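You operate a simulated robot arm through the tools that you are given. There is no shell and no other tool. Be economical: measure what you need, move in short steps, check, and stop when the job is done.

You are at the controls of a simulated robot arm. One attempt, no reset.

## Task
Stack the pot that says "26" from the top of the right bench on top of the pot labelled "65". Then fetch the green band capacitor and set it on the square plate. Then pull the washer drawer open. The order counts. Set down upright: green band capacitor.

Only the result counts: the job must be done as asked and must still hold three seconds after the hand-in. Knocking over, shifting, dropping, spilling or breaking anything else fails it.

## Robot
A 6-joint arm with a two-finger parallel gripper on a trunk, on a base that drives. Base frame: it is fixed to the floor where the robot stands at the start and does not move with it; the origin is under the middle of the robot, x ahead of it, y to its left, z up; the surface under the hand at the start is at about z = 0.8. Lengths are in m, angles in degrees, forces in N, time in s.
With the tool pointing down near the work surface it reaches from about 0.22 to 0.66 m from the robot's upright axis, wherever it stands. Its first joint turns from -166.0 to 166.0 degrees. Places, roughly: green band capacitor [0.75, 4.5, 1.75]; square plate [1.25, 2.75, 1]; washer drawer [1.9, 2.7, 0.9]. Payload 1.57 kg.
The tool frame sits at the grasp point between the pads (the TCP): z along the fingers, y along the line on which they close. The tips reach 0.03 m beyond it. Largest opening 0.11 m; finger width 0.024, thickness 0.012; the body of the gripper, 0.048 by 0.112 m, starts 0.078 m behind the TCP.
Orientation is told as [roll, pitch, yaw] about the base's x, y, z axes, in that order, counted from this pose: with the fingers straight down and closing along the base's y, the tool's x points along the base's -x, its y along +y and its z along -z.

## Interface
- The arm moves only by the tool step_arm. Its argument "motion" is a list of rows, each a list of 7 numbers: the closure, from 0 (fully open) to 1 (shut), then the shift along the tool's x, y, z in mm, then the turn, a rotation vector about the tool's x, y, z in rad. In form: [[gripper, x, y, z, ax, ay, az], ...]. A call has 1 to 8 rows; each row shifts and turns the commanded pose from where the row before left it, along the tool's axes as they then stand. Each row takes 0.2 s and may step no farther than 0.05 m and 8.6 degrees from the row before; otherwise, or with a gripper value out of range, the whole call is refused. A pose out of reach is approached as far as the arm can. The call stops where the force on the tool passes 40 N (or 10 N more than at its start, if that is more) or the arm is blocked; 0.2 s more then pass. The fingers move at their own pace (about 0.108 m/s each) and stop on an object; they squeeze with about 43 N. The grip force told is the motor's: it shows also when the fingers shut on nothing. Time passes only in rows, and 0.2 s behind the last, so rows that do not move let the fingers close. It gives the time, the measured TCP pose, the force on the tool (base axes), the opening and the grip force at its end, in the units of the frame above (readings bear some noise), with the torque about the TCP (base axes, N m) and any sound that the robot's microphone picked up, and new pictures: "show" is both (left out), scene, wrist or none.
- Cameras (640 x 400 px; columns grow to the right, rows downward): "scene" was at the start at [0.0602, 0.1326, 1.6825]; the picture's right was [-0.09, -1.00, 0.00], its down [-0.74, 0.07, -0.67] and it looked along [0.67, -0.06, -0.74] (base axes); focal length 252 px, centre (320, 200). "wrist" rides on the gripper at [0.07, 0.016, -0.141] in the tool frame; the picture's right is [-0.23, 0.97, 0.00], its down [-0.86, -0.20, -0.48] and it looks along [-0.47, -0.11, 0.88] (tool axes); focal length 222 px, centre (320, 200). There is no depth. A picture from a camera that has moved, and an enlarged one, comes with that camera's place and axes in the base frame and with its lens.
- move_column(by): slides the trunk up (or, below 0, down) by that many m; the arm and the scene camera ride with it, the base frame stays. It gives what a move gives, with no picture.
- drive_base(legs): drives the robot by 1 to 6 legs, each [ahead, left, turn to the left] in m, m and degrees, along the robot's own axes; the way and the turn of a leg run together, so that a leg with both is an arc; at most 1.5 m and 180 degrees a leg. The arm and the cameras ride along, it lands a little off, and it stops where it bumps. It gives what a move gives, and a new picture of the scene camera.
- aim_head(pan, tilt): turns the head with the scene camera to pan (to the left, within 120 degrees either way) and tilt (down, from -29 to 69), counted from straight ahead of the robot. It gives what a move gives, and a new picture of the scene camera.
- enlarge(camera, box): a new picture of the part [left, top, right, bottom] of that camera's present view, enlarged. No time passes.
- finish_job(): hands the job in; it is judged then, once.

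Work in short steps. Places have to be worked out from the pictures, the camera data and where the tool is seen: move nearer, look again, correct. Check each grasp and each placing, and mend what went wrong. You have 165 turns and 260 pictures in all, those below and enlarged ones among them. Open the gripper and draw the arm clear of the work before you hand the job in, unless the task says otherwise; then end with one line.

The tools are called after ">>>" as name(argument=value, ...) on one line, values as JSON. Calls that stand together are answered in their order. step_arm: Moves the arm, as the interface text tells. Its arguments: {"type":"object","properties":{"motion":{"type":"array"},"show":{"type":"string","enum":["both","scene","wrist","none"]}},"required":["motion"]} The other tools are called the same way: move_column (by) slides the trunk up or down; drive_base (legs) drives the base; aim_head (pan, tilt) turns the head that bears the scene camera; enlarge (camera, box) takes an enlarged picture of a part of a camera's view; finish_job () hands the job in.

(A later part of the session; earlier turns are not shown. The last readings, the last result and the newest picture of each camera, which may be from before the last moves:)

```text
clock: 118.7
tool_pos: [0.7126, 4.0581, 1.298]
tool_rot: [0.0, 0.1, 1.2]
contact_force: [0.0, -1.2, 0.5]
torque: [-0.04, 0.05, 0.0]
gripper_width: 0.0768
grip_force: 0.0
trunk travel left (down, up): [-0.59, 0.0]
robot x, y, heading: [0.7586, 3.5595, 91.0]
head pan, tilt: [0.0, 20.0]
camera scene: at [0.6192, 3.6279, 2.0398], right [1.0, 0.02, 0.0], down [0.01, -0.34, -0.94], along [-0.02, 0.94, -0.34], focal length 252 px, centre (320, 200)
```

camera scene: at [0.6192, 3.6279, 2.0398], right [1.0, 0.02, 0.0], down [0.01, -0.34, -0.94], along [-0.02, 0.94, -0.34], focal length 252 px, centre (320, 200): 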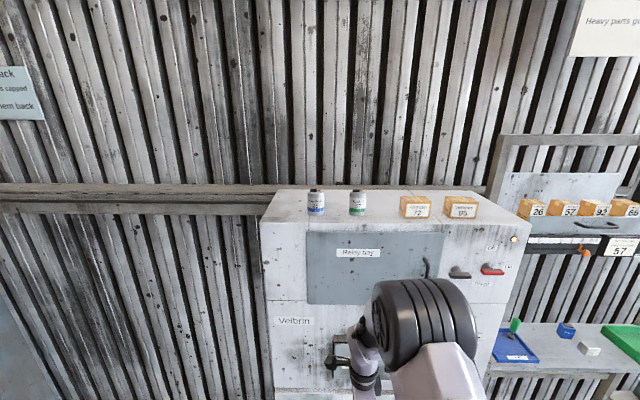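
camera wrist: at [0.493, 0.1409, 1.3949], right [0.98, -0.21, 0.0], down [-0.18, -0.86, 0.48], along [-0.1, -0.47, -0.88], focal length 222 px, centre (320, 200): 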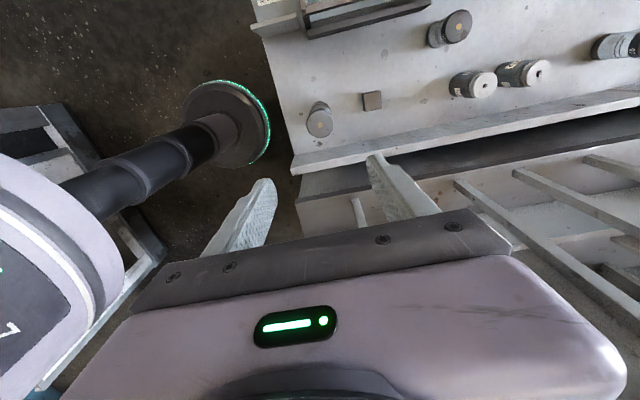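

Zoom on the capacitors.

>>> enlarge(camera="scene", box=[290, 175, 386, 235])

```text
6.67 times, centred on (338, 205) of scene
camera zoom: at [0.6192, 3.6279, 2.0398], right [1.0, 0.02, 0.0], down [0.01, -0.34, -0.94], along [-0.02, 0.94, -0.34], focal length 1679 px, centre (200, 167)
```

zoom: 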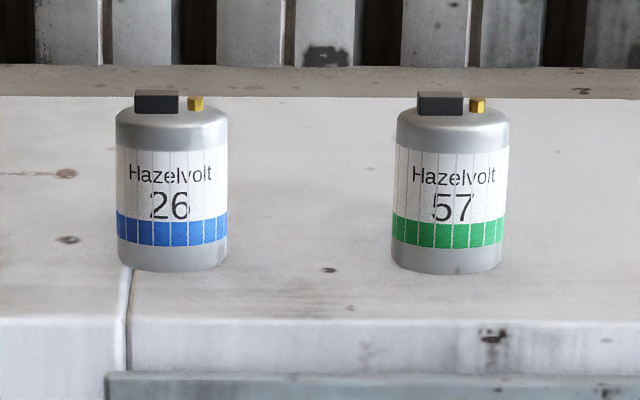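

Triangulated: capacitor base at about (0.728, 4.42, 1.703), Ø≈0.057, body ~0.08 tall. I'll grasp it with the tool tilted 45°, fingers closing along x; first raise the arm while turning the wrist back.

>>> step_arm(motion=[[0.15, 0, 0, -47, 0, 0, -0.1428], [0.15, 0, 0, -47, 0, 0, -0.1428], [0.15, 0, 0, -47, 0, 0, -0.1428], [0.15, 0, 0, -47, 0, 0, -0.1428], [0.15, 0, 0, -47, 0, 0, -0.1428], [0.15, 0, 0, -47, 0, 0, -0.1428], [0.15, 0, 0, -47, 0, 0, -0.1428], [0.15, 0, 0, -47, 0, 0, -0.1428]], show="none")

>>> step_arm(motion=[[0.15, 0, 0, -47, 0, 0, -0.1428], [0.15, 0, 0, -47, 0, 0, -0.1428], [0.15, 0, 0, -20, 0, 0, -0.12], [0.15, 0, 0, 0, 0, -0.131, 0], [0.15, 0, 0, 0, 0, -0.131, 0], [0.15, 0, 0, 0, 0, -0.131, 0], [0.15, 0, 0, 0, 0, -0.131, 0], [0.15, 0, 0, 0, 0, -0.131, 0]], show="both")

```text
clock: 120.5
tool_pos: [0.7114, 4.0577, 1.6741]
tool_rot: [0.1, 0.0, 66.6]
contact_force: [0.6, 0.1, 0.9]
torque: [0.02, 0.03, -0.02]
gripper_width: 0.0935
grip_force: 0.0
trunk travel left (down, up): [-0.59, 0.0]
robot x, y, heading: [0.7579, 3.557, 91.2]
head pan, tilt: [0.0, 20.0]
```

```text
clock: 122.3
tool_pos: [0.7131, 4.0566, 1.7888]
tool_rot: [0.1, -37.6, 89.7]
contact_force: [0.2, -1.4, 0.6]
torque: [0.0, -0.01, 0.02]
gripper_width: 0.0937
grip_force: 0.0
trunk travel left (down, up): [-0.59, 0.0]
robot x, y, heading: [0.76, 3.5577, 90.9]
head pan, tilt: [0.0, 20.0]
camera scene: at [0.6193, 3.6268, 2.0398], right [1.0, 0.02, 0.0], down [0.01, -0.34, -0.94], along [-0.02, 0.94, -0.34], focal length 252 px, centre (320, 200)
camera wrist: at [0.6969, 3.9146, 1.857], right [-0.97, 0.18, 0.14], down [0.2, 0.38, 0.9], along [0.11, 0.9, -0.41], focal length 222 px, centre (320, 200)
```

scene: 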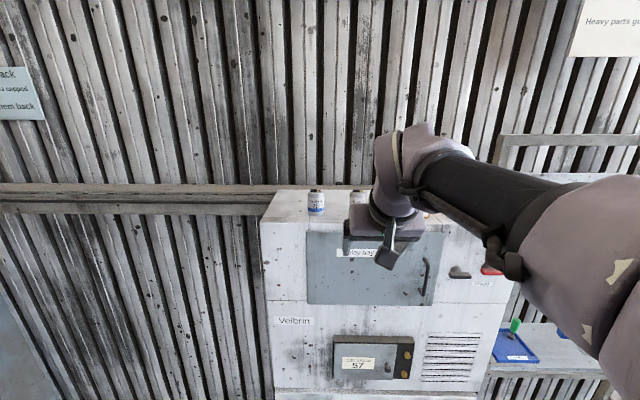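
wrist: 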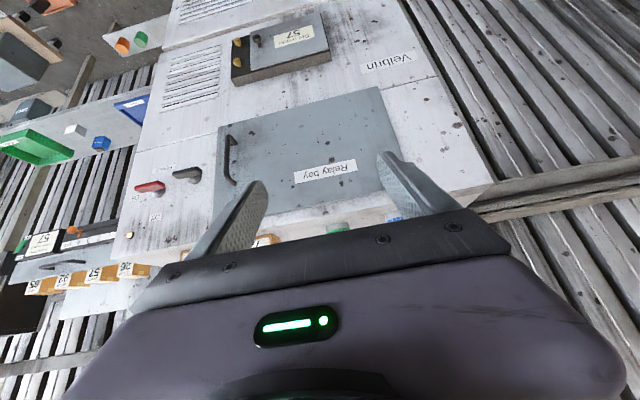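

Complete the tilt to 45°, rise 65 mm, then drive ahead 0.14.

>>> step_arm(motion=[[0.15, 0, 0, 0, 0, -0.13, 0], [0.15, -23, 0, -23, 0, 0, 0], [0.15, -23, 0, -23, 0, 0, 0]], show="none")

>>> drive_base(legs=[[0.14, 0, -1]])

>>> step_arm(motion=[[0.15, 0, 0, 0, 0, 0, 0]], show="both")

```text
clock: 123.1
tool_pos: [0.7131, 4.0578, 1.8519]
tool_rot: [0.1, -45.1, 89.7]
contact_force: [0.4, 0.3, 0.8]
torque: [-0.01, 0.0, 0.02]
gripper_width: 0.0935
grip_force: 0.0
trunk travel left (down, up): [-0.59, 0.0]
robot x, y, heading: [0.7628, 3.559, 91.1]
head pan, tilt: [0.0, 20.0]
```

```text
clock: 124.4
tool_pos: [0.7185, 4.1951, 1.8543]
tool_rot: [0.0, -45.0, 88.9]
contact_force: [-0.2, -0.2, 0.3]
torque: [0.01, 0.02, -0.02]
gripper_width: 0.0936
grip_force: 0.0
trunk travel left (down, up): [-0.59, 0.0]
robot x, y, heading: [0.7583, 3.7002, 90.3]
head pan, tilt: [0.0, 20.0]
camera scene: at [0.6185, 3.7682, 2.0399], right [1.0, 0.0, 0.0], down [0.0, -0.34, -0.94], along [0.0, 0.94, -0.34], focal length 252 px, centre (320, 200)
```

scene: 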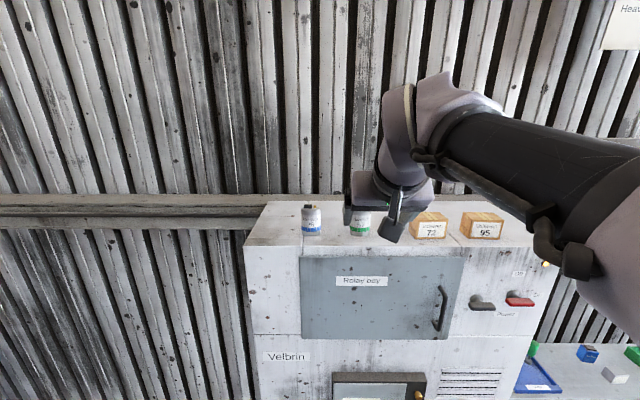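

```text
clock: 124.8
tool_pos: [0.7188, 4.195, 1.8529]
tool_rot: [0.1, -45.1, 89.0]
contact_force: [-0.5, -0.4, 0.2]
torque: [0.01, 0.01, 0.0]
gripper_width: 0.0937
grip_force: 0.1
trunk travel left (down, up): [-0.59, 0.0]
robot x, y, heading: [0.7538, 3.6985, 90.5]
head pan, tilt: [0.0, 20.0]
camera scene: at [0.6185, 3.7679, 2.0399], right [1.0, 0.0, 0.0], down [0.0, -0.34, -0.94], along [0.0, 0.94, -0.34], focal length 252 px, centre (320, 200)
camera wrist: at [0.6995, 4.0454, 1.9034], right [-0.97, 0.18, 0.16], down [0.21, 0.26, 0.94], along [0.12, 0.95, -0.29], focal length 222 px, centre (320, 200)
```

scene: 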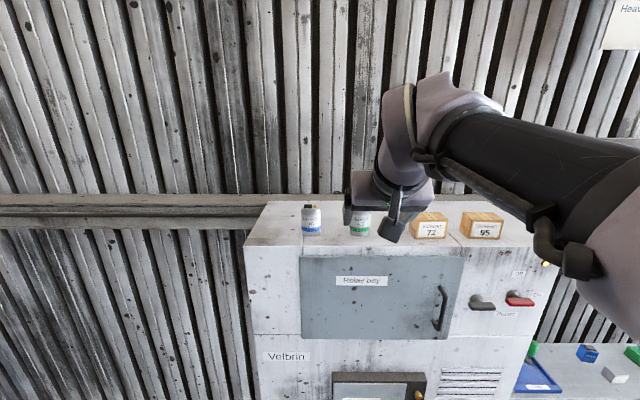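
wrist: 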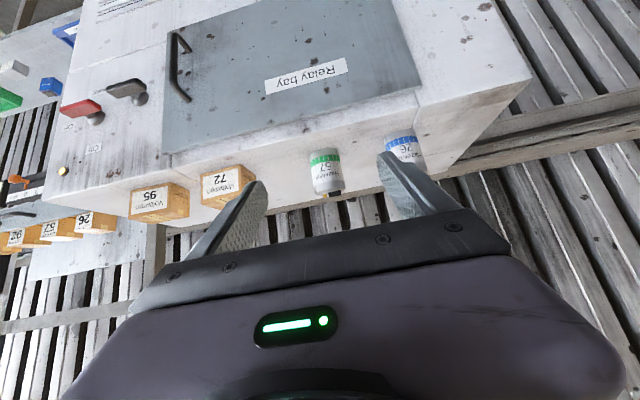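

Both views give the capacitor at about (0.73, 4.41). Move forward to the pre-grasp line.

>>> step_arm(motion=[[0.15, -27, -4, 27, 0, 0, 0], [0.15, -27, -4, 27, 0, 0, 0], [0.15, -27, -3, 27, 0, 0, 0]], show="both")

>>> enlarge(camera="wrist", box=[200, 120, 440, 270])

```text
clock: 125.6
tool_pos: [0.7318, 4.3142, 1.8504]
tool_rot: [0.1, -44.9, 88.9]
contact_force: [-0.3, 0.1, -1.1]
torque: [-0.03, 0.01, 0.01]
gripper_width: 0.0934
grip_force: 0.0
trunk travel left (down, up): [-0.59, 0.0]
robot x, y, heading: [0.7622, 3.7, 90.1]
head pan, tilt: [0.0, 20.0]
camera scene: at [0.6186, 3.7745, 2.0396], right [1.0, 0.0, 0.0], down [0.0, -0.34, -0.94], along [0.0, 0.94, -0.34], focal length 252 px, centre (320, 200)
camera wrist: at [0.7132, 4.1653, 1.901], right [-0.97, 0.18, 0.16], down [0.21, 0.26, 0.94], along [0.13, 0.95, -0.29], focal length 222 px, centre (320, 200)
```

scene: 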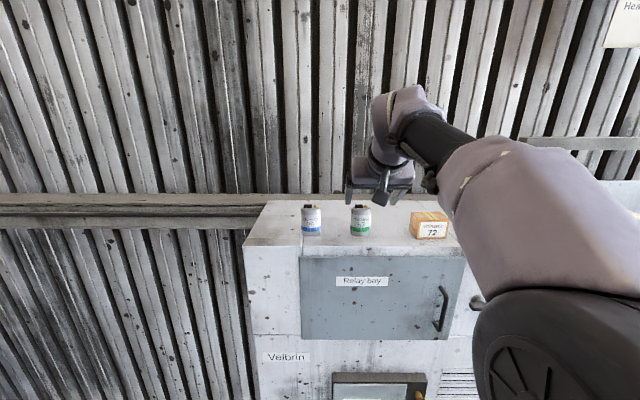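
wrist: 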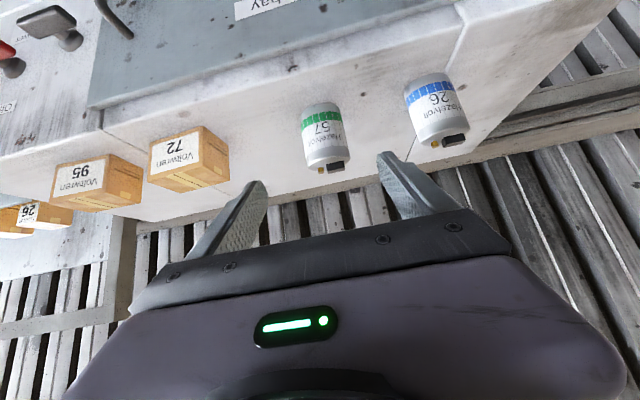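

```text
2.67 times, centred on (320, 195) of wrist
camera zoom: at [0.7132, 4.1653, 1.901], right [-0.97, 0.18, 0.16], down [0.21, 0.26, 0.94], along [0.13, 0.95, -0.29], focal length 592 px, centre (320, 213)
```

zoom: 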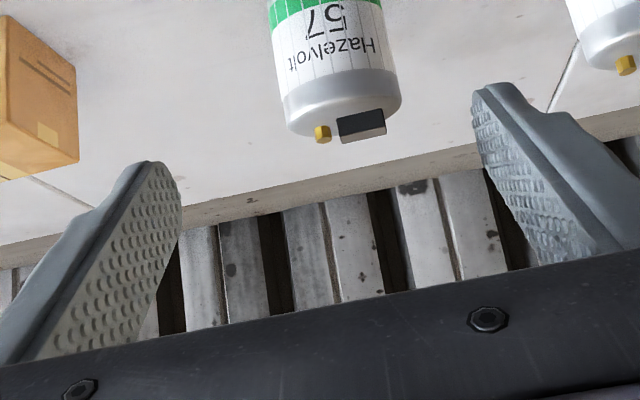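

Centred within ~5 mm. Advance 140 mm along the tool axis with a small x correction.

>>> step_arm(motion=[[0.15, 0, 5, 35, 0, 0, 0], [0.15, 0, 0, 35, 0, 0, 0], [0.15, 0, 0, 35, 0, 0, 0]], show="both")

```text
clock: 126.4
tool_pos: [0.7283, 4.3882, 1.7773]
tool_rot: [0.1, -45.1, 88.9]
contact_force: [0.9, -0.5, 0.2]
torque: [0.0, -0.01, 0.01]
gripper_width: 0.0934
grip_force: 0.0
trunk travel left (down, up): [-0.59, 0.0]
robot x, y, heading: [0.7597, 3.7002, 90.2]
head pan, tilt: [0.0, 20.0]
camera scene: at [0.6185, 3.7715, 2.0398], right [1.0, 0.0, 0.0], down [0.0, -0.34, -0.94], along [0.0, 0.94, -0.34], focal length 252 px, centre (320, 200)
camera wrist: at [0.7083, 4.2372, 1.8278], right [-0.97, 0.18, 0.16], down [0.21, 0.26, 0.94], along [0.13, 0.95, -0.29], focal length 222 px, centre (320, 200)
```

scene: 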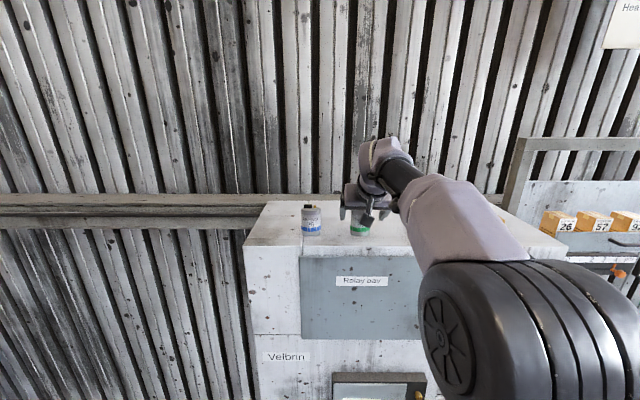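
wrist: 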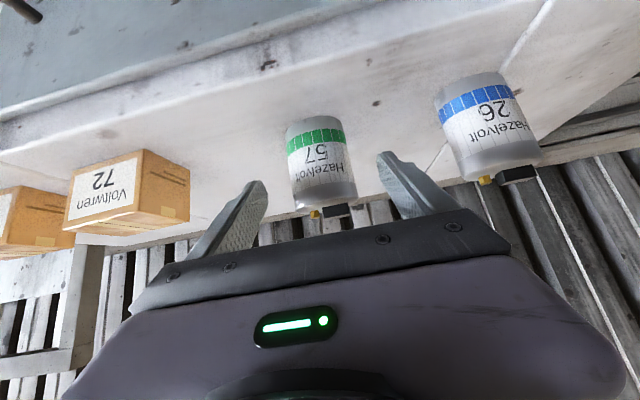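

Continue the last 35 mm.

>>> step_arm(motion=[[0.15, 0, 2, 18, 0, 0, 0], [0.15, 0, 0, 17, 0, 0, 0]], show="both")

>>> enlarge(camera="wrist", box=[200, 120, 440, 270])

```text
clock: 127.0
tool_pos: [0.7269, 4.4126, 1.7518]
tool_rot: [0.2, -45.0, 89.0]
contact_force: [0.0, 0.8, -0.1]
torque: [-0.01, 0.04, 0.01]
gripper_width: 0.0935
grip_force: 0.0
trunk travel left (down, up): [-0.59, 0.0]
robot x, y, heading: [0.7581, 3.7014, 90.4]
head pan, tilt: [0.0, 20.0]
camera scene: at [0.6185, 3.772, 2.0397], right [1.0, 0.0, 0.0], down [0.0, -0.34, -0.94], along [0.0, 0.94, -0.34], focal length 252 px, centre (320, 200)
camera wrist: at [0.7073, 4.2627, 1.8023], right [-0.97, 0.18, 0.16], down [0.21, 0.26, 0.94], along [0.12, 0.95, -0.29], focal length 222 px, centre (320, 200)
```

scene: 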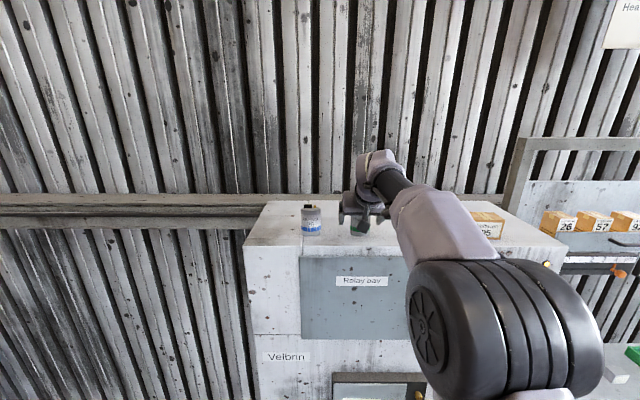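
wrist: 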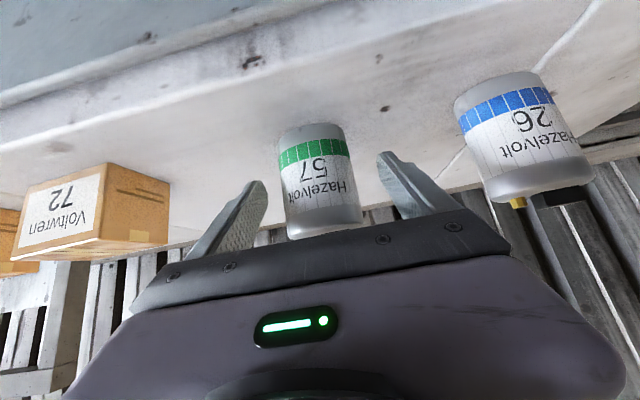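

```text
2.67 times, centred on (320, 195) of wrist
camera zoom: at [0.7073, 4.2627, 1.8023], right [-0.97, 0.18, 0.16], down [0.21, 0.26, 0.94], along [0.12, 0.95, -0.29], focal length 592 px, centre (320, 213)
```

zoom: 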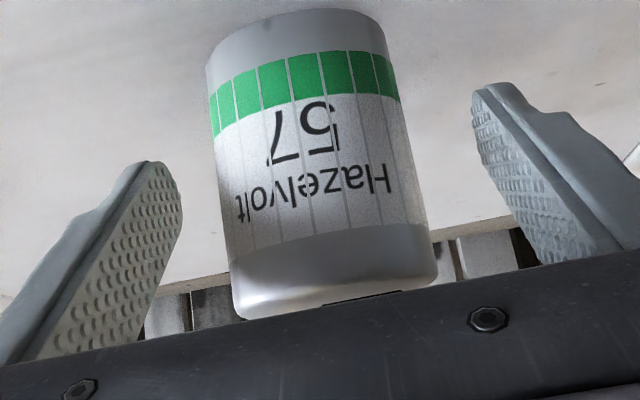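

The can is well between the pads. Close.

>>> step_arm(motion=[[0.4, 0, 0, 0, 0, 0, 0], [0.6, 0, 0, 0, 0, 0, 0], [1, 0, 0, 0, 0, 0, 0], [1, 0, 0, 0, 0, 0, 0]], show="wrist")

```text
clock: 128.0
tool_pos: [0.7266, 4.4123, 1.7537]
tool_rot: [0.1, -45.0, 88.9]
contact_force: [-0.1, 1.2, 2.7]
torque: [0.12, 0.01, 0.02]
gripper_width: 0.0547
grip_force: 42.8
trunk travel left (down, up): [-0.59, 0.0]
robot x, y, heading: [0.7593, 3.7013, 90.3]
head pan, tilt: [0.0, 20.0]
camera wrist: at [0.7072, 4.2614, 1.8031], right [-0.97, 0.18, 0.16], down [0.21, 0.26, 0.94], along [0.12, 0.95, -0.29], focal length 222 px, centre (320, 200)
```

wrist: 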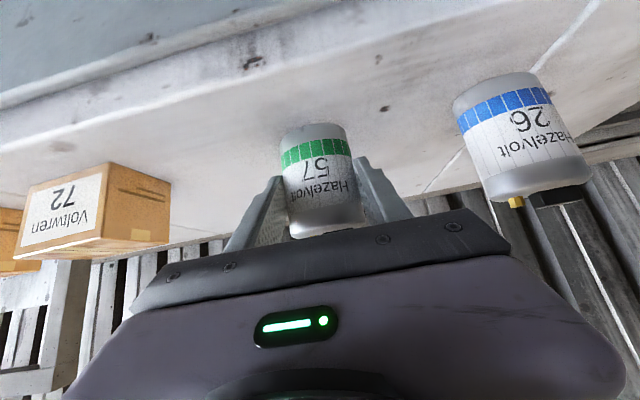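

Gripped (0.055). Lift straight up 90 mm.

>>> step_arm(motion=[[1, -10, 0, -10, 0, 0, 0], [1, -26, 0, -26, 0, 0, 0], [1, -26, 0, -26, 0, 0, 0]], show="both")

```text
clock: 128.8
tool_pos: [0.7277, 4.4108, 1.84]
tool_rot: [0.1, -44.9, 89.0]
contact_force: [-0.1, 0.2, -2.1]
torque: [-0.07, -0.02, -0.01]
gripper_width: 0.0547
grip_force: 43.2
trunk travel left (down, up): [-0.59, 0.0]
robot x, y, heading: [0.7573, 3.6992, 90.4]
head pan, tilt: [0.0, 20.0]
camera scene: at [0.6184, 3.7725, 2.0397], right [1.0, 0.0, 0.0], down [0.0, -0.34, -0.94], along [0.0, 0.94, -0.34], focal length 252 px, centre (320, 200)
camera wrist: at [0.7088, 4.2618, 1.8913], right [-0.97, 0.18, 0.16], down [0.21, 0.26, 0.94], along [0.13, 0.95, -0.29], focal length 222 px, centre (320, 200)
```

scene: 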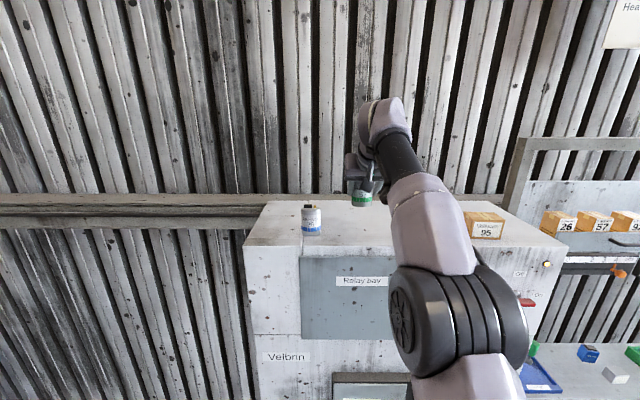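
wrist: 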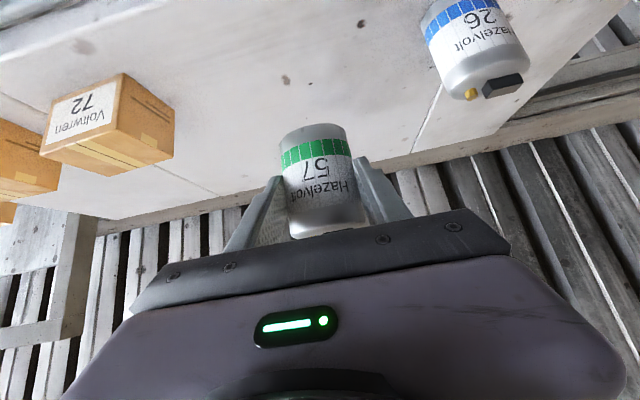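

Held. Back off, then retract the arm.

>>> drive_base(legs=[[-0.25, 0, 0]])

>>> step_arm(motion=[[1, 32, 0, -32, 0, 0, 0], [1, 32, 0, -32, 0, 0, 0], [1, 32, 0, -32, 0, 0, 0], [1, 32, 0, -32, 0, 0, 0]], show="none")

>>> drive_base(legs=[[0, 0, 90], [0, 0, 90]])

>>> aim_head(pan=20, tilt=45)

```text
clock: 130.6
tool_pos: [0.7318, 4.1622, 1.8399]
tool_rot: [0.1, -45.1, 88.7]
contact_force: [0.1, 0.5, -1.9]
torque: [0.0, -0.03, -0.03]
gripper_width: 0.0543
grip_force: 43.4
trunk travel left (down, up): [-0.59, 0.0]
robot x, y, heading: [0.76, 3.4536, 90.1]
head pan, tilt: [0.0, 20.0]
camera scene: at [0.6195, 3.5243, 2.0397], right [1.0, 0.0, 0.0], down [0.0, -0.34, -0.94], along [0.0, 0.94, -0.34], focal length 252 px, centre (320, 200)
```

scene: 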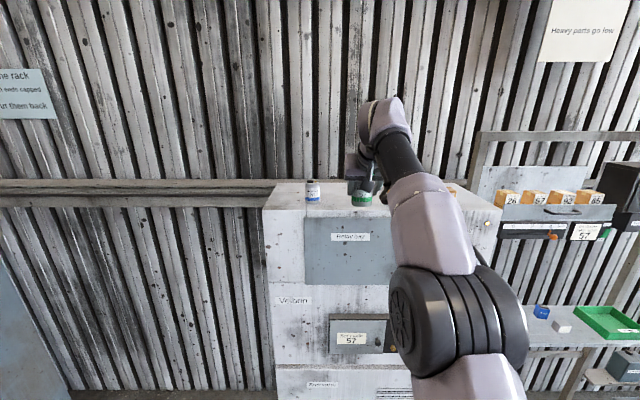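

```text
clock: 131.6
tool_pos: [0.7272, 3.9756, 1.8462]
tool_rot: [0.0, -45.3, 88.8]
contact_force: [0.0, -0.7, -2.4]
torque: [0.03, -0.01, -0.02]
gripper_width: 0.0544
grip_force: 43.5
trunk travel left (down, up): [-0.59, 0.0]
robot x, y, heading: [0.7603, 3.4509, 89.9]
head pan, tilt: [0.0, 20.0]
```

```text
clock: 139.7
tool_pos: [0.7814, 2.9189, 1.844]
tool_rot: [0.1, -45.0, -92.1]
contact_force: [-0.1, 0.3, -2.3]
torque: [0.04, 0.03, -0.02]
gripper_width: 0.0546
grip_force: 43.2
trunk travel left (down, up): [-0.59, 0.0]
robot x, y, heading: [0.7593, 3.4518, -90.7]
head pan, tilt: [0.0, 20.0]
camera scene: at [0.8987, 3.3747, 2.0398], right [-1.0, 0.01, 0.0], down [0.0, 0.34, -0.94], along [-0.01, -0.94, -0.34], focal length 252 px, centre (320, 200)
```

scene: 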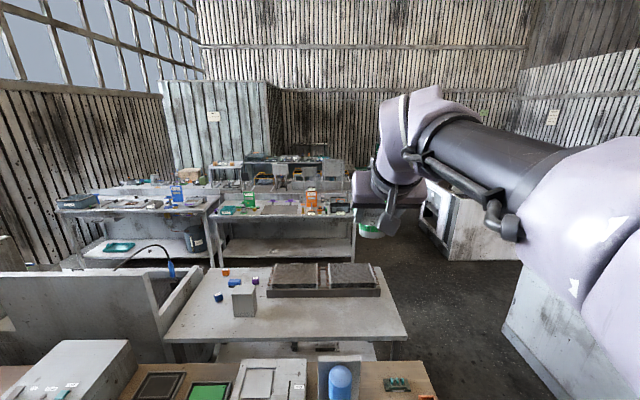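

```text
clock: 140.5
tool_pos: [0.782, 2.9179, 1.8406]
tool_rot: [0.0, -44.8, -92.1]
contact_force: [-0.7, -0.7, -0.7]
torque: [0.01, -0.01, -0.03]
gripper_width: 0.0545
grip_force: 43.3
trunk travel left (down, up): [-0.59, 0.0]
robot x, y, heading: [0.7603, 3.4485, -91.0]
head pan, tilt: [20.0, 45.0]
camera scene: at [0.9165, 3.3812, 2.0172], right [-0.98, -0.19, 0.0], down [-0.11, 0.55, -0.83], along [0.15, -0.81, -0.56], focal length 252 px, centre (320, 200)
```

scene: 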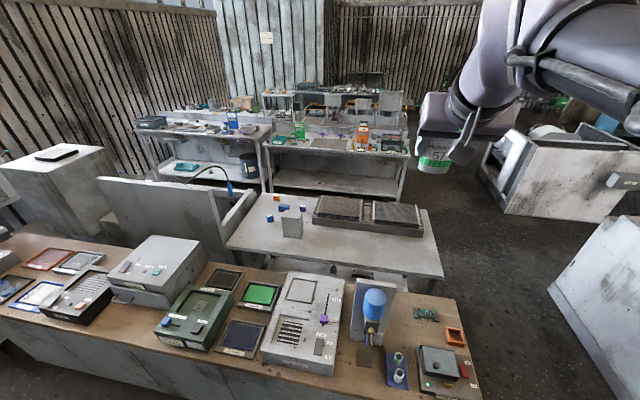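

Zoom on the bench area.

>>> enlarge(camera="scene", box=[230, 260, 390, 370])

>>> enlarge(camera="scene", box=[340, 290, 500, 400])

>>> enlarge(camera="scene", box=[80, 230, 240, 340])

```text
3.64 times, centred on (310, 315) of scene
camera zoom: at [0.9165, 3.3812, 2.0172], right [-0.98, -0.19, 0.0], down [-0.11, 0.55, -0.83], along [0.15, -0.81, -0.56], focal length 916 px, centre (356, -218)
```

zoom: 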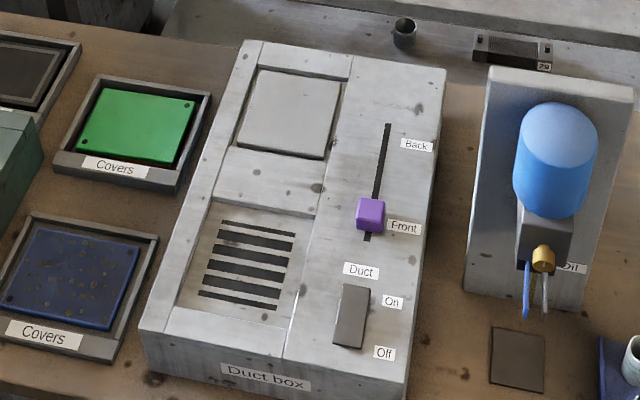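

```text
3.64 times, centred on (420, 345) of scene
camera zoom: at [0.9165, 3.3812, 2.0172], right [-0.98, -0.19, 0.0], down [-0.11, 0.55, -0.83], along [0.15, -0.81, -0.56], focal length 916 px, centre (-44, -327)
```

zoom: 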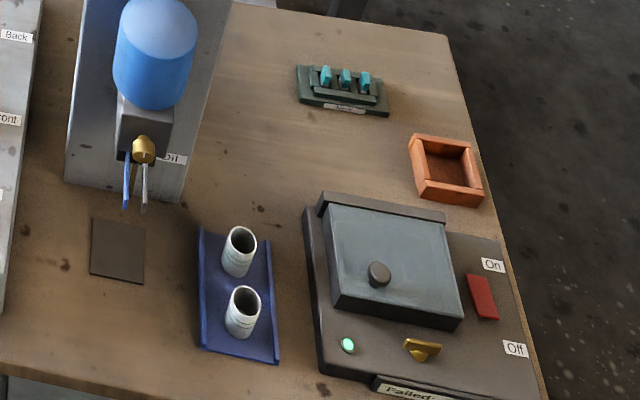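

```text
3.64 times, centred on (160, 285) of scene
camera zoom: at [0.9165, 3.3812, 2.0172], right [-0.98, -0.19, 0.0], down [-0.11, 0.55, -0.83], along [0.15, -0.81, -0.56], focal length 916 px, centre (902, -109)
```

zoom: 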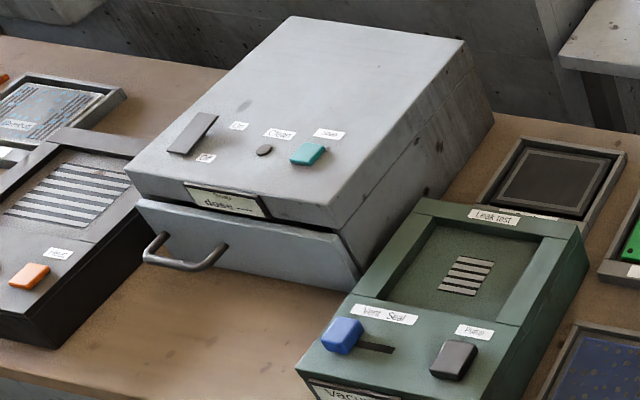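

The flat square panel on the Duct box computes to about (1.13, 2.67, 1.0), the best match. I move along to in front of it for a closer look.

>>> drive_base(legs=[[0, 0.37, 0.8]])

>>> aim_head(pan=0, tilt=60)

>>> enlarge(camera="scene", box=[240, 100, 420, 220])

```text
clock: 142.9
tool_pos: [1.1614, 2.9152, 1.8414]
tool_rot: [0.2, -44.6, -91.2]
contact_force: [-0.1, 0.3, -1.5]
torque: [0.03, 0.02, 0.01]
gripper_width: 0.0547
grip_force: 42.7
trunk travel left (down, up): [-0.59, 0.0]
robot x, y, heading: [1.1304, 3.4483, -89.9]
head pan, tilt: [20.0, 45.0]
camera scene: at [1.2879, 3.3822, 2.0168], right [-0.98, -0.21, 0.0], down [-0.12, 0.55, -0.82], along [0.18, -0.81, -0.57], focal length 252 px, centre (320, 200)
```

scene: 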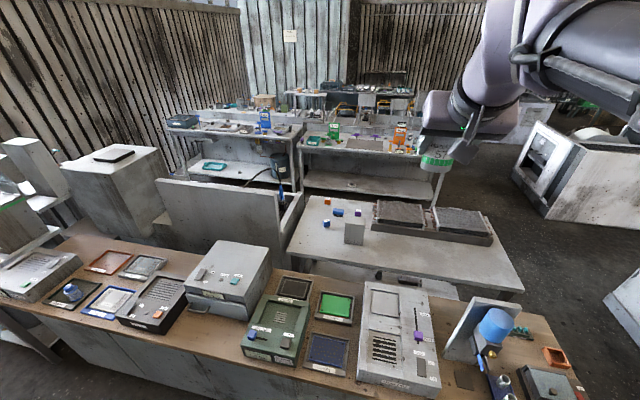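

```text
clock: 143.7
tool_pos: [1.1622, 2.9152, 1.8392]
tool_rot: [-0.1, -44.5, -91.1]
contact_force: [0.4, -0.2, -1.8]
torque: [0.01, -0.04, 0.02]
gripper_width: 0.0545
grip_force: 43.0
trunk travel left (down, up): [-0.59, 0.0]
robot x, y, heading: [1.1279, 3.4486, -89.9]
head pan, tilt: [0.0, 60.0]
camera scene: at [1.2894, 3.3824, 2.0158], right [-0.98, -0.22, 0.0], down [-0.13, 0.56, -0.82], along [0.18, -0.8, -0.57], focal length 252 px, centre (320, 200)
```

scene: 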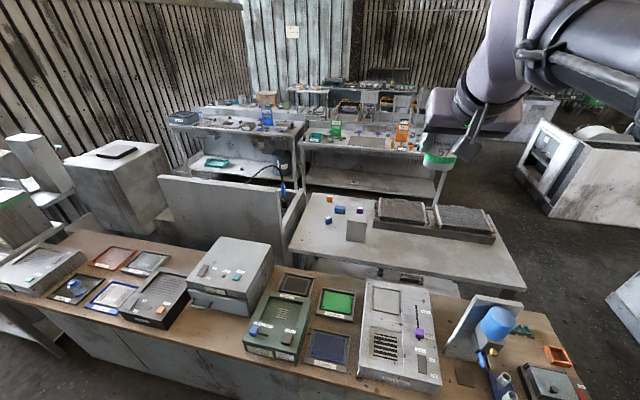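

```text
3.33 times, centred on (330, 160) of scene
camera zoom: at [1.2894, 3.3824, 2.0158], right [-0.98, -0.22, 0.0], down [-0.13, 0.56, -0.82], along [0.18, -0.8, -0.57], focal length 840 px, centre (287, 333)
```

zoom: 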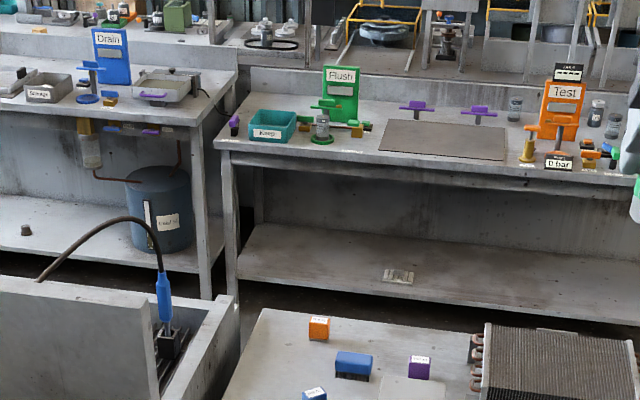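

The picture seems stale; re-aim and zoom on the duct box.

>>> aim_head(pan=5, tilt=58)

>>> enlarge(camera="scene", box=[230, 120, 430, 260])

```text
clock: 144.4
tool_pos: [1.1619, 2.9156, 1.84]
tool_rot: [0.0, -44.7, -91.1]
contact_force: [0.3, -0.1, -1.4]
torque: [0.01, -0.01, -0.01]
gripper_width: 0.0544
grip_force: 43.6
trunk travel left (down, up): [-0.59, 0.0]
robot x, y, heading: [1.131, 3.447, -89.9]
head pan, tilt: [5.0, 58.0]
camera scene: at [1.2883, 3.3823, 2.0164], right [-0.98, -0.21, 0.0], down [-0.12, 0.56, -0.82], along [0.17, -0.8, -0.57], focal length 252 px, centre (320, 200)
```

scene: 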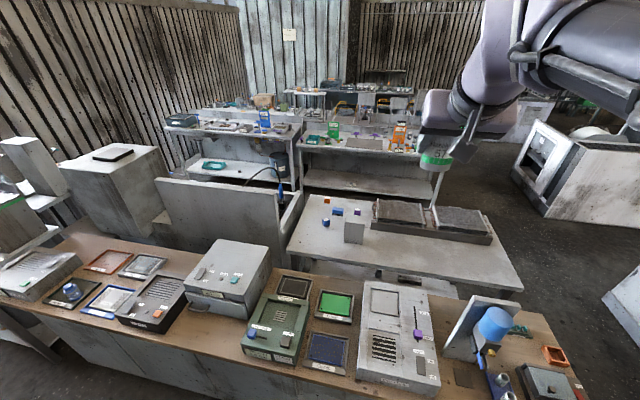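

```text
2.86 times, centred on (330, 190) of scene
camera zoom: at [1.2883, 3.3823, 2.0164], right [-0.98, -0.21, 0.0], down [-0.12, 0.56, -0.82], along [0.17, -0.8, -0.57], focal length 720 px, centre (291, 229)
```

zoom: 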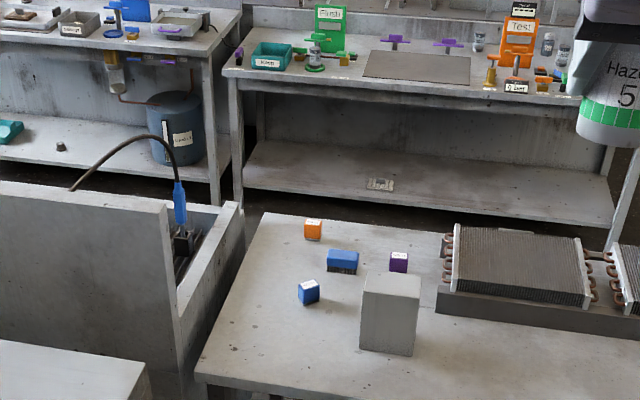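

Head seems obstructed by the raised arm. I zoom on the duct box in the present view.

>>> enlarge(camera="scene", box=[340, 270, 450, 400])

>>> enlarge(camera="scene", box=[440, 290, 600, 400])

>>> enlarge(camera="scene", box=[160, 225, 300, 345])

>>> enlarge(camera="wrist", box=[0, 0, 640, 400])

```text
3.08 times, centred on (395, 335) of scene
camera zoom: at [1.2883, 3.3823, 2.0164], right [-0.98, -0.21, 0.0], down [-0.12, 0.56, -0.82], along [0.17, -0.8, -0.57], focal length 775 px, centre (89, -215)
```

zoom: 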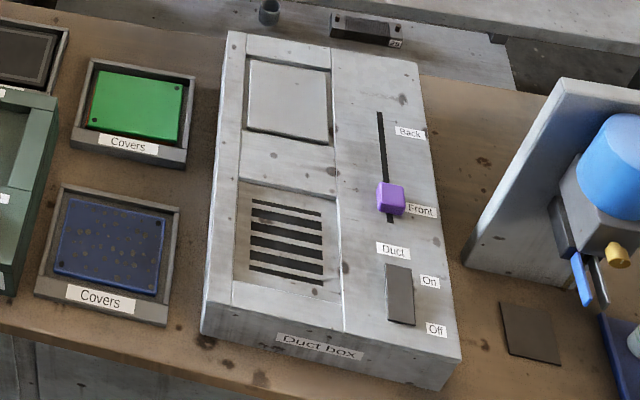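

```text
3.64 times, centred on (520, 345) of scene
camera zoom: at [1.2883, 3.3823, 2.0164], right [-0.98, -0.21, 0.0], down [-0.12, 0.56, -0.82], along [0.17, -0.8, -0.57], focal length 916 px, centre (-407, -327)
```

zoom: 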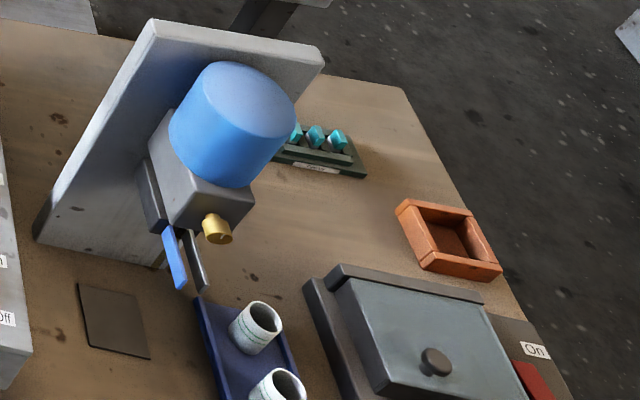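

```text
3.33 times, centred on (230, 285) of scene
camera zoom: at [1.2883, 3.3823, 2.0164], right [-0.98, -0.21, 0.0], down [-0.12, 0.56, -0.82], along [0.17, -0.8, -0.57], focal length 840 px, centre (620, -83)
```

zoom: 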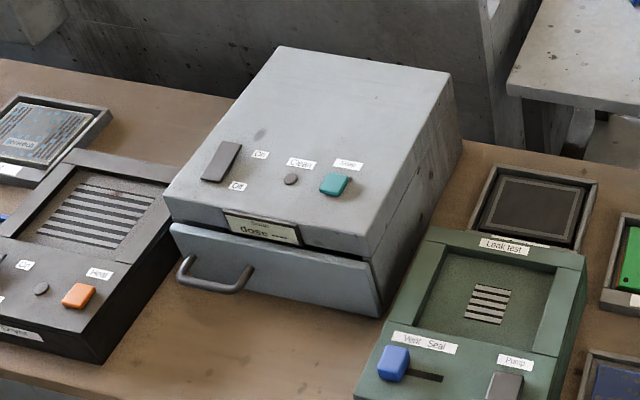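

```text
1.00 times, centred on (320, 200) of wrist (not enlarged: the box is as wide or as high as the picture)
camera zoom: at [1.1801, 3.0637, 1.8919], right [0.97, -0.18, 0.16], down [-0.2, -0.27, 0.94], along [-0.13, -0.95, -0.3], focal length 222 px, centre (320, 200)
```

zoom: 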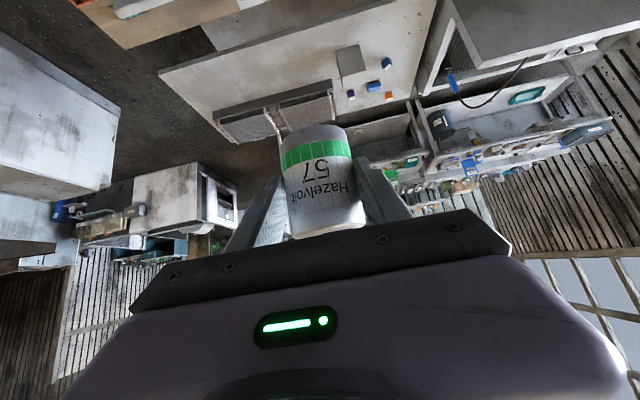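

The square plate sits at about (1.137, 2.66, 0.969) on the Duct box. I lower the trunk by 0.3 and look again.

>>> move_column(by=-0.3)

>>> aim_head(pan=0, tilt=50)

>>> step_arm(motion=[[1, 0, 0, 0, 0, 0, 0]], show="both")

```text
clock: 147.4
tool_pos: [1.1609, 2.914, 1.5413]
tool_rot: [-0.1, -44.5, -91.1]
contact_force: [-0.9, 0.4, -1.7]
torque: [0.03, -0.01, 0.0]
gripper_width: 0.0547
grip_force: 43.3
trunk travel left (down, up): [-0.29, 0.3]
robot x, y, heading: [1.1272, 3.447, -89.9]
head pan, tilt: [5.0, 58.0]
```

```text
clock: 148.1
tool_pos: [1.1623, 2.9168, 1.5422]
tool_rot: [0.0, -44.6, -91.1]
contact_force: [-0.5, -5.4, -5.3]
torque: [0.16, -0.02, 0.05]
gripper_width: 0.0546
grip_force: 43.2
trunk travel left (down, up): [-0.29, 0.3]
robot x, y, heading: [1.1308, 3.4492, -89.5]
head pan, tilt: [0.0, 50.0]
camera scene: at [1.2692, 3.3846, 1.7082], right [-1.0, 0.01, 0.0], down [0.01, 0.64, -0.76], along [-0.01, -0.76, -0.64], focal length 252 px, centre (320, 200)
```

scene: 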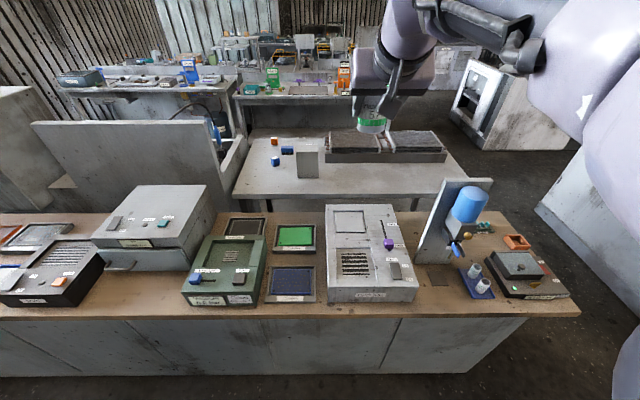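

```text
clock: 148.5
tool_pos: [1.162, 2.917, 1.5408]
tool_rot: [0.1, -44.5, -91.1]
contact_force: [-0.1, -5.2, -4.7]
torque: [0.14, -0.07, 0.06]
gripper_width: 0.0545
grip_force: 43.4
trunk travel left (down, up): [-0.29, 0.3]
robot x, y, heading: [1.1287, 3.4501, -90.1]
head pan, tilt: [0.0, 50.0]
camera scene: at [1.2693, 3.3841, 1.708], right [-1.0, 0.01, 0.0], down [0.01, 0.65, -0.76], along [-0.01, -0.76, -0.65], focal length 252 px, centre (320, 200)
camera wrist: at [1.1803, 3.0644, 1.5924], right [0.97, -0.18, 0.16], down [-0.2, -0.27, 0.94], along [-0.13, -0.95, -0.3], focal length 222 px, centre (320, 200)
```

scene: 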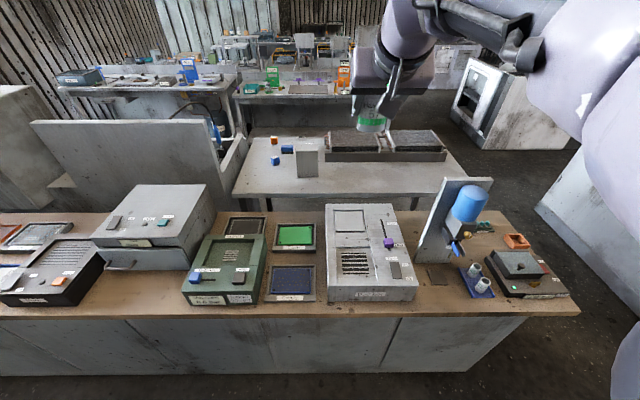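
wrist: 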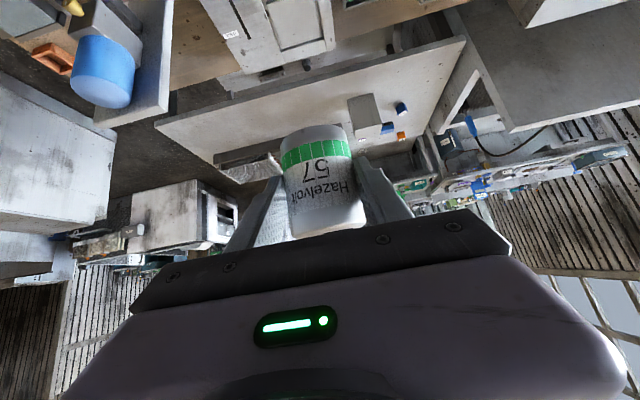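

The head was pressing against the arm; I lift the head slightly, then extend the arm forward above the plate.

>>> aim_head(pan=0, tilt=35)

>>> step_arm(motion=[[1, -15, -6, 30, 0, 0, 0], [1, -15, -6, 30, 0, 0, 0], [1, -15, -6, 30, 0, 0, 0], [1, -15, -6, 30, 0, 0, 0]], show="both")

```text
clock: 149.2
tool_pos: [1.1624, 2.9158, 1.5409]
tool_rot: [0.0, -44.5, -91.0]
contact_force: [0.2, -0.1, -1.6]
torque: [0.05, 0.01, -0.02]
gripper_width: 0.0547
grip_force: 43.1
trunk travel left (down, up): [-0.29, 0.3]
robot x, y, heading: [1.1314, 3.4453, -89.8]
head pan, tilt: [0.0, 35.0]
camera scene: at [1.2704, 3.3805, 1.7159], right [-1.0, 0.0, 0.0], down [0.0, 0.57, -0.82], along [0.0, -0.82, -0.57], focal length 252 px, centre (320, 200)
```

scene: 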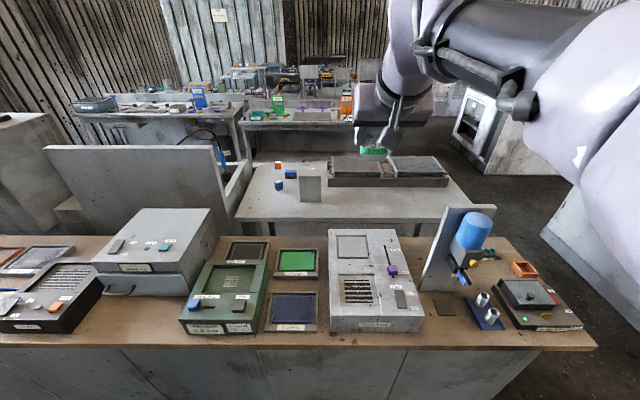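

```text
clock: 150.2
tool_pos: [1.136, 2.7888, 1.4972]
tool_rot: [0.1, -44.6, -91.1]
contact_force: [0.2, 0.1, -1.6]
torque: [0.02, -0.02, 0.0]
gripper_width: 0.0546
grip_force: 43.7
trunk travel left (down, up): [-0.29, 0.3]
robot x, y, heading: [1.1297, 3.4476, -89.9]
head pan, tilt: [0.0, 35.0]
camera scene: at [1.2702, 3.3789, 1.7158], right [-1.0, 0.0, 0.0], down [0.0, 0.57, -0.82], along [0.0, -0.82, -0.57], focal length 252 px, centre (320, 200)
camera wrist: at [1.1541, 2.9378, 1.5488], right [0.97, -0.18, 0.16], down [-0.21, -0.27, 0.94], along [-0.13, -0.95, -0.3], focal length 222 px, centre (320, 200)
```

scene: 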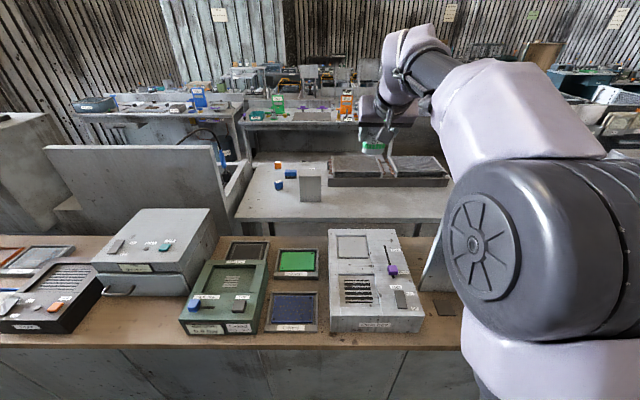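
wrist: 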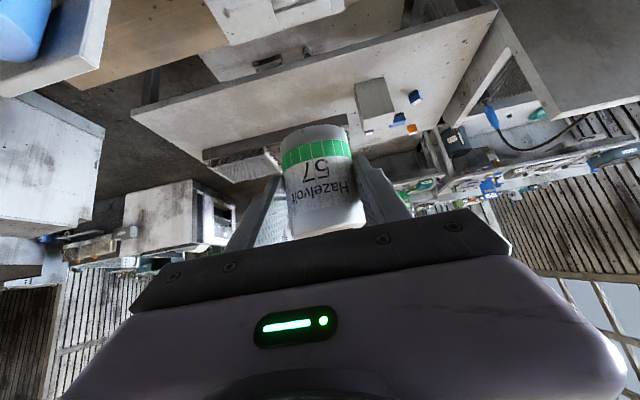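

Continue down and forward to above the plate (z≈1.15).

>>> step_arm(motion=[[1, 19, 0, 42, 0, 0, 0], [1, 19, 0, 42, 0, 0, 0], [1, 19, 0, 42, 0, 0, 0], [1, 19, 0, 42, 0, 0, 0], [1, 19, 0, 42, 0, 0, 0], [1, 19, 0, 42, 0, 0, 0], [1, 19, 0, 42, 0, 0, 0], [1, 19, 0, 42, 0, 0, 0]], show="both")

```text
clock: 152.1
tool_pos: [1.1324, 2.6583, 1.1518]
tool_rot: [-0.1, -44.6, -91.0]
contact_force: [-0.2, 0.4, -1.2]
torque: [0.02, -0.04, 0.05]
gripper_width: 0.0546
grip_force: 43.0
trunk travel left (down, up): [-0.29, 0.3]
robot x, y, heading: [1.128, 3.4493, -89.7]
head pan, tilt: [0.0, 35.0]
camera scene: at [1.2703, 3.3791, 1.7158], right [-1.0, 0.0, 0.0], down [0.0, 0.57, -0.82], along [0.0, -0.82, -0.57], focal length 252 px, centre (320, 200)
camera wrist: at [1.1508, 2.8064, 1.2035], right [0.97, -0.18, 0.16], down [-0.2, -0.27, 0.94], along [-0.13, -0.95, -0.3], focal length 222 px, centre (320, 200)
```

scene: 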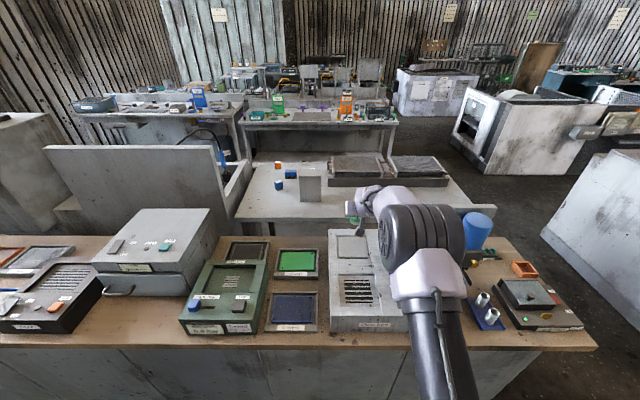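
wrist: 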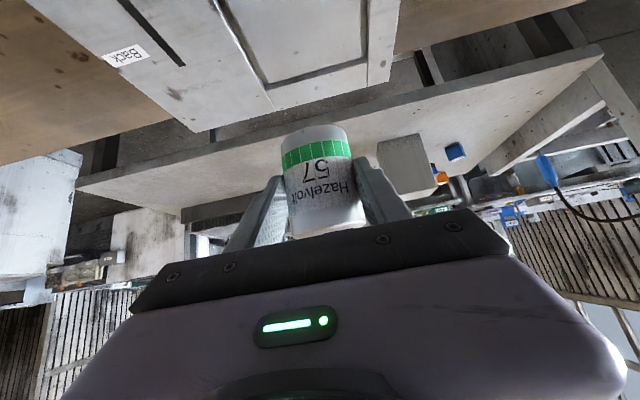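

Zoom in on the plate in both views to refine.

>>> enlarge(camera="scene", box=[320, 180, 420, 270])

>>> enlarge(camera="wrist", box=[220, 0, 400, 120])

```text
4.44 times, centred on (370, 225) of scene
camera zoom: at [1.2703, 3.3791, 1.7158], right [-1.0, 0.0, 0.0], down [0.0, 0.57, -0.82], along [0.0, -0.82, -0.57], focal length 1119 px, centre (98, 89)
```

zoom: 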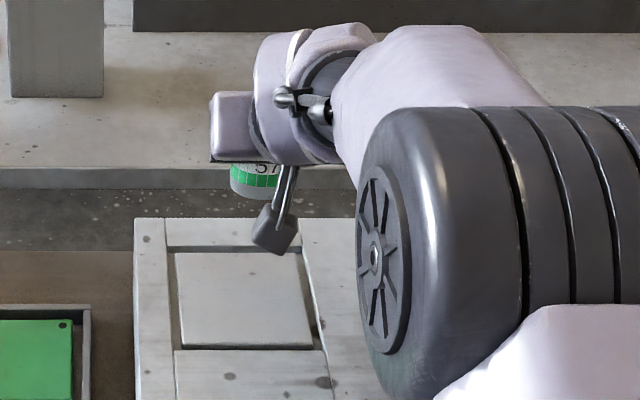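

```text
3.33 times, centred on (310, 60) of wrist
camera zoom: at [1.1508, 2.8064, 1.2035], right [0.97, -0.18, 0.16], down [-0.2, -0.27, 0.94], along [-0.13, -0.95, -0.3], focal length 740 px, centre (353, 667)
```

zoom: 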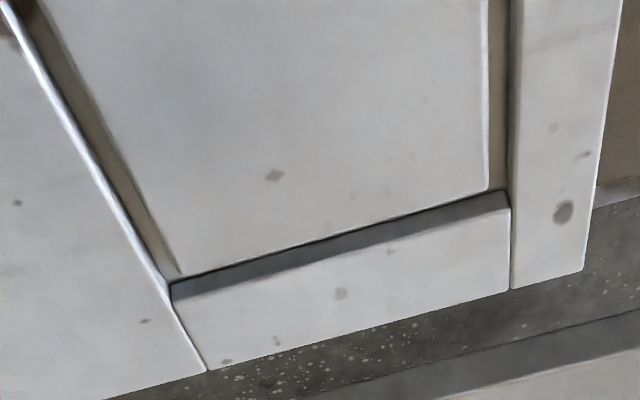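

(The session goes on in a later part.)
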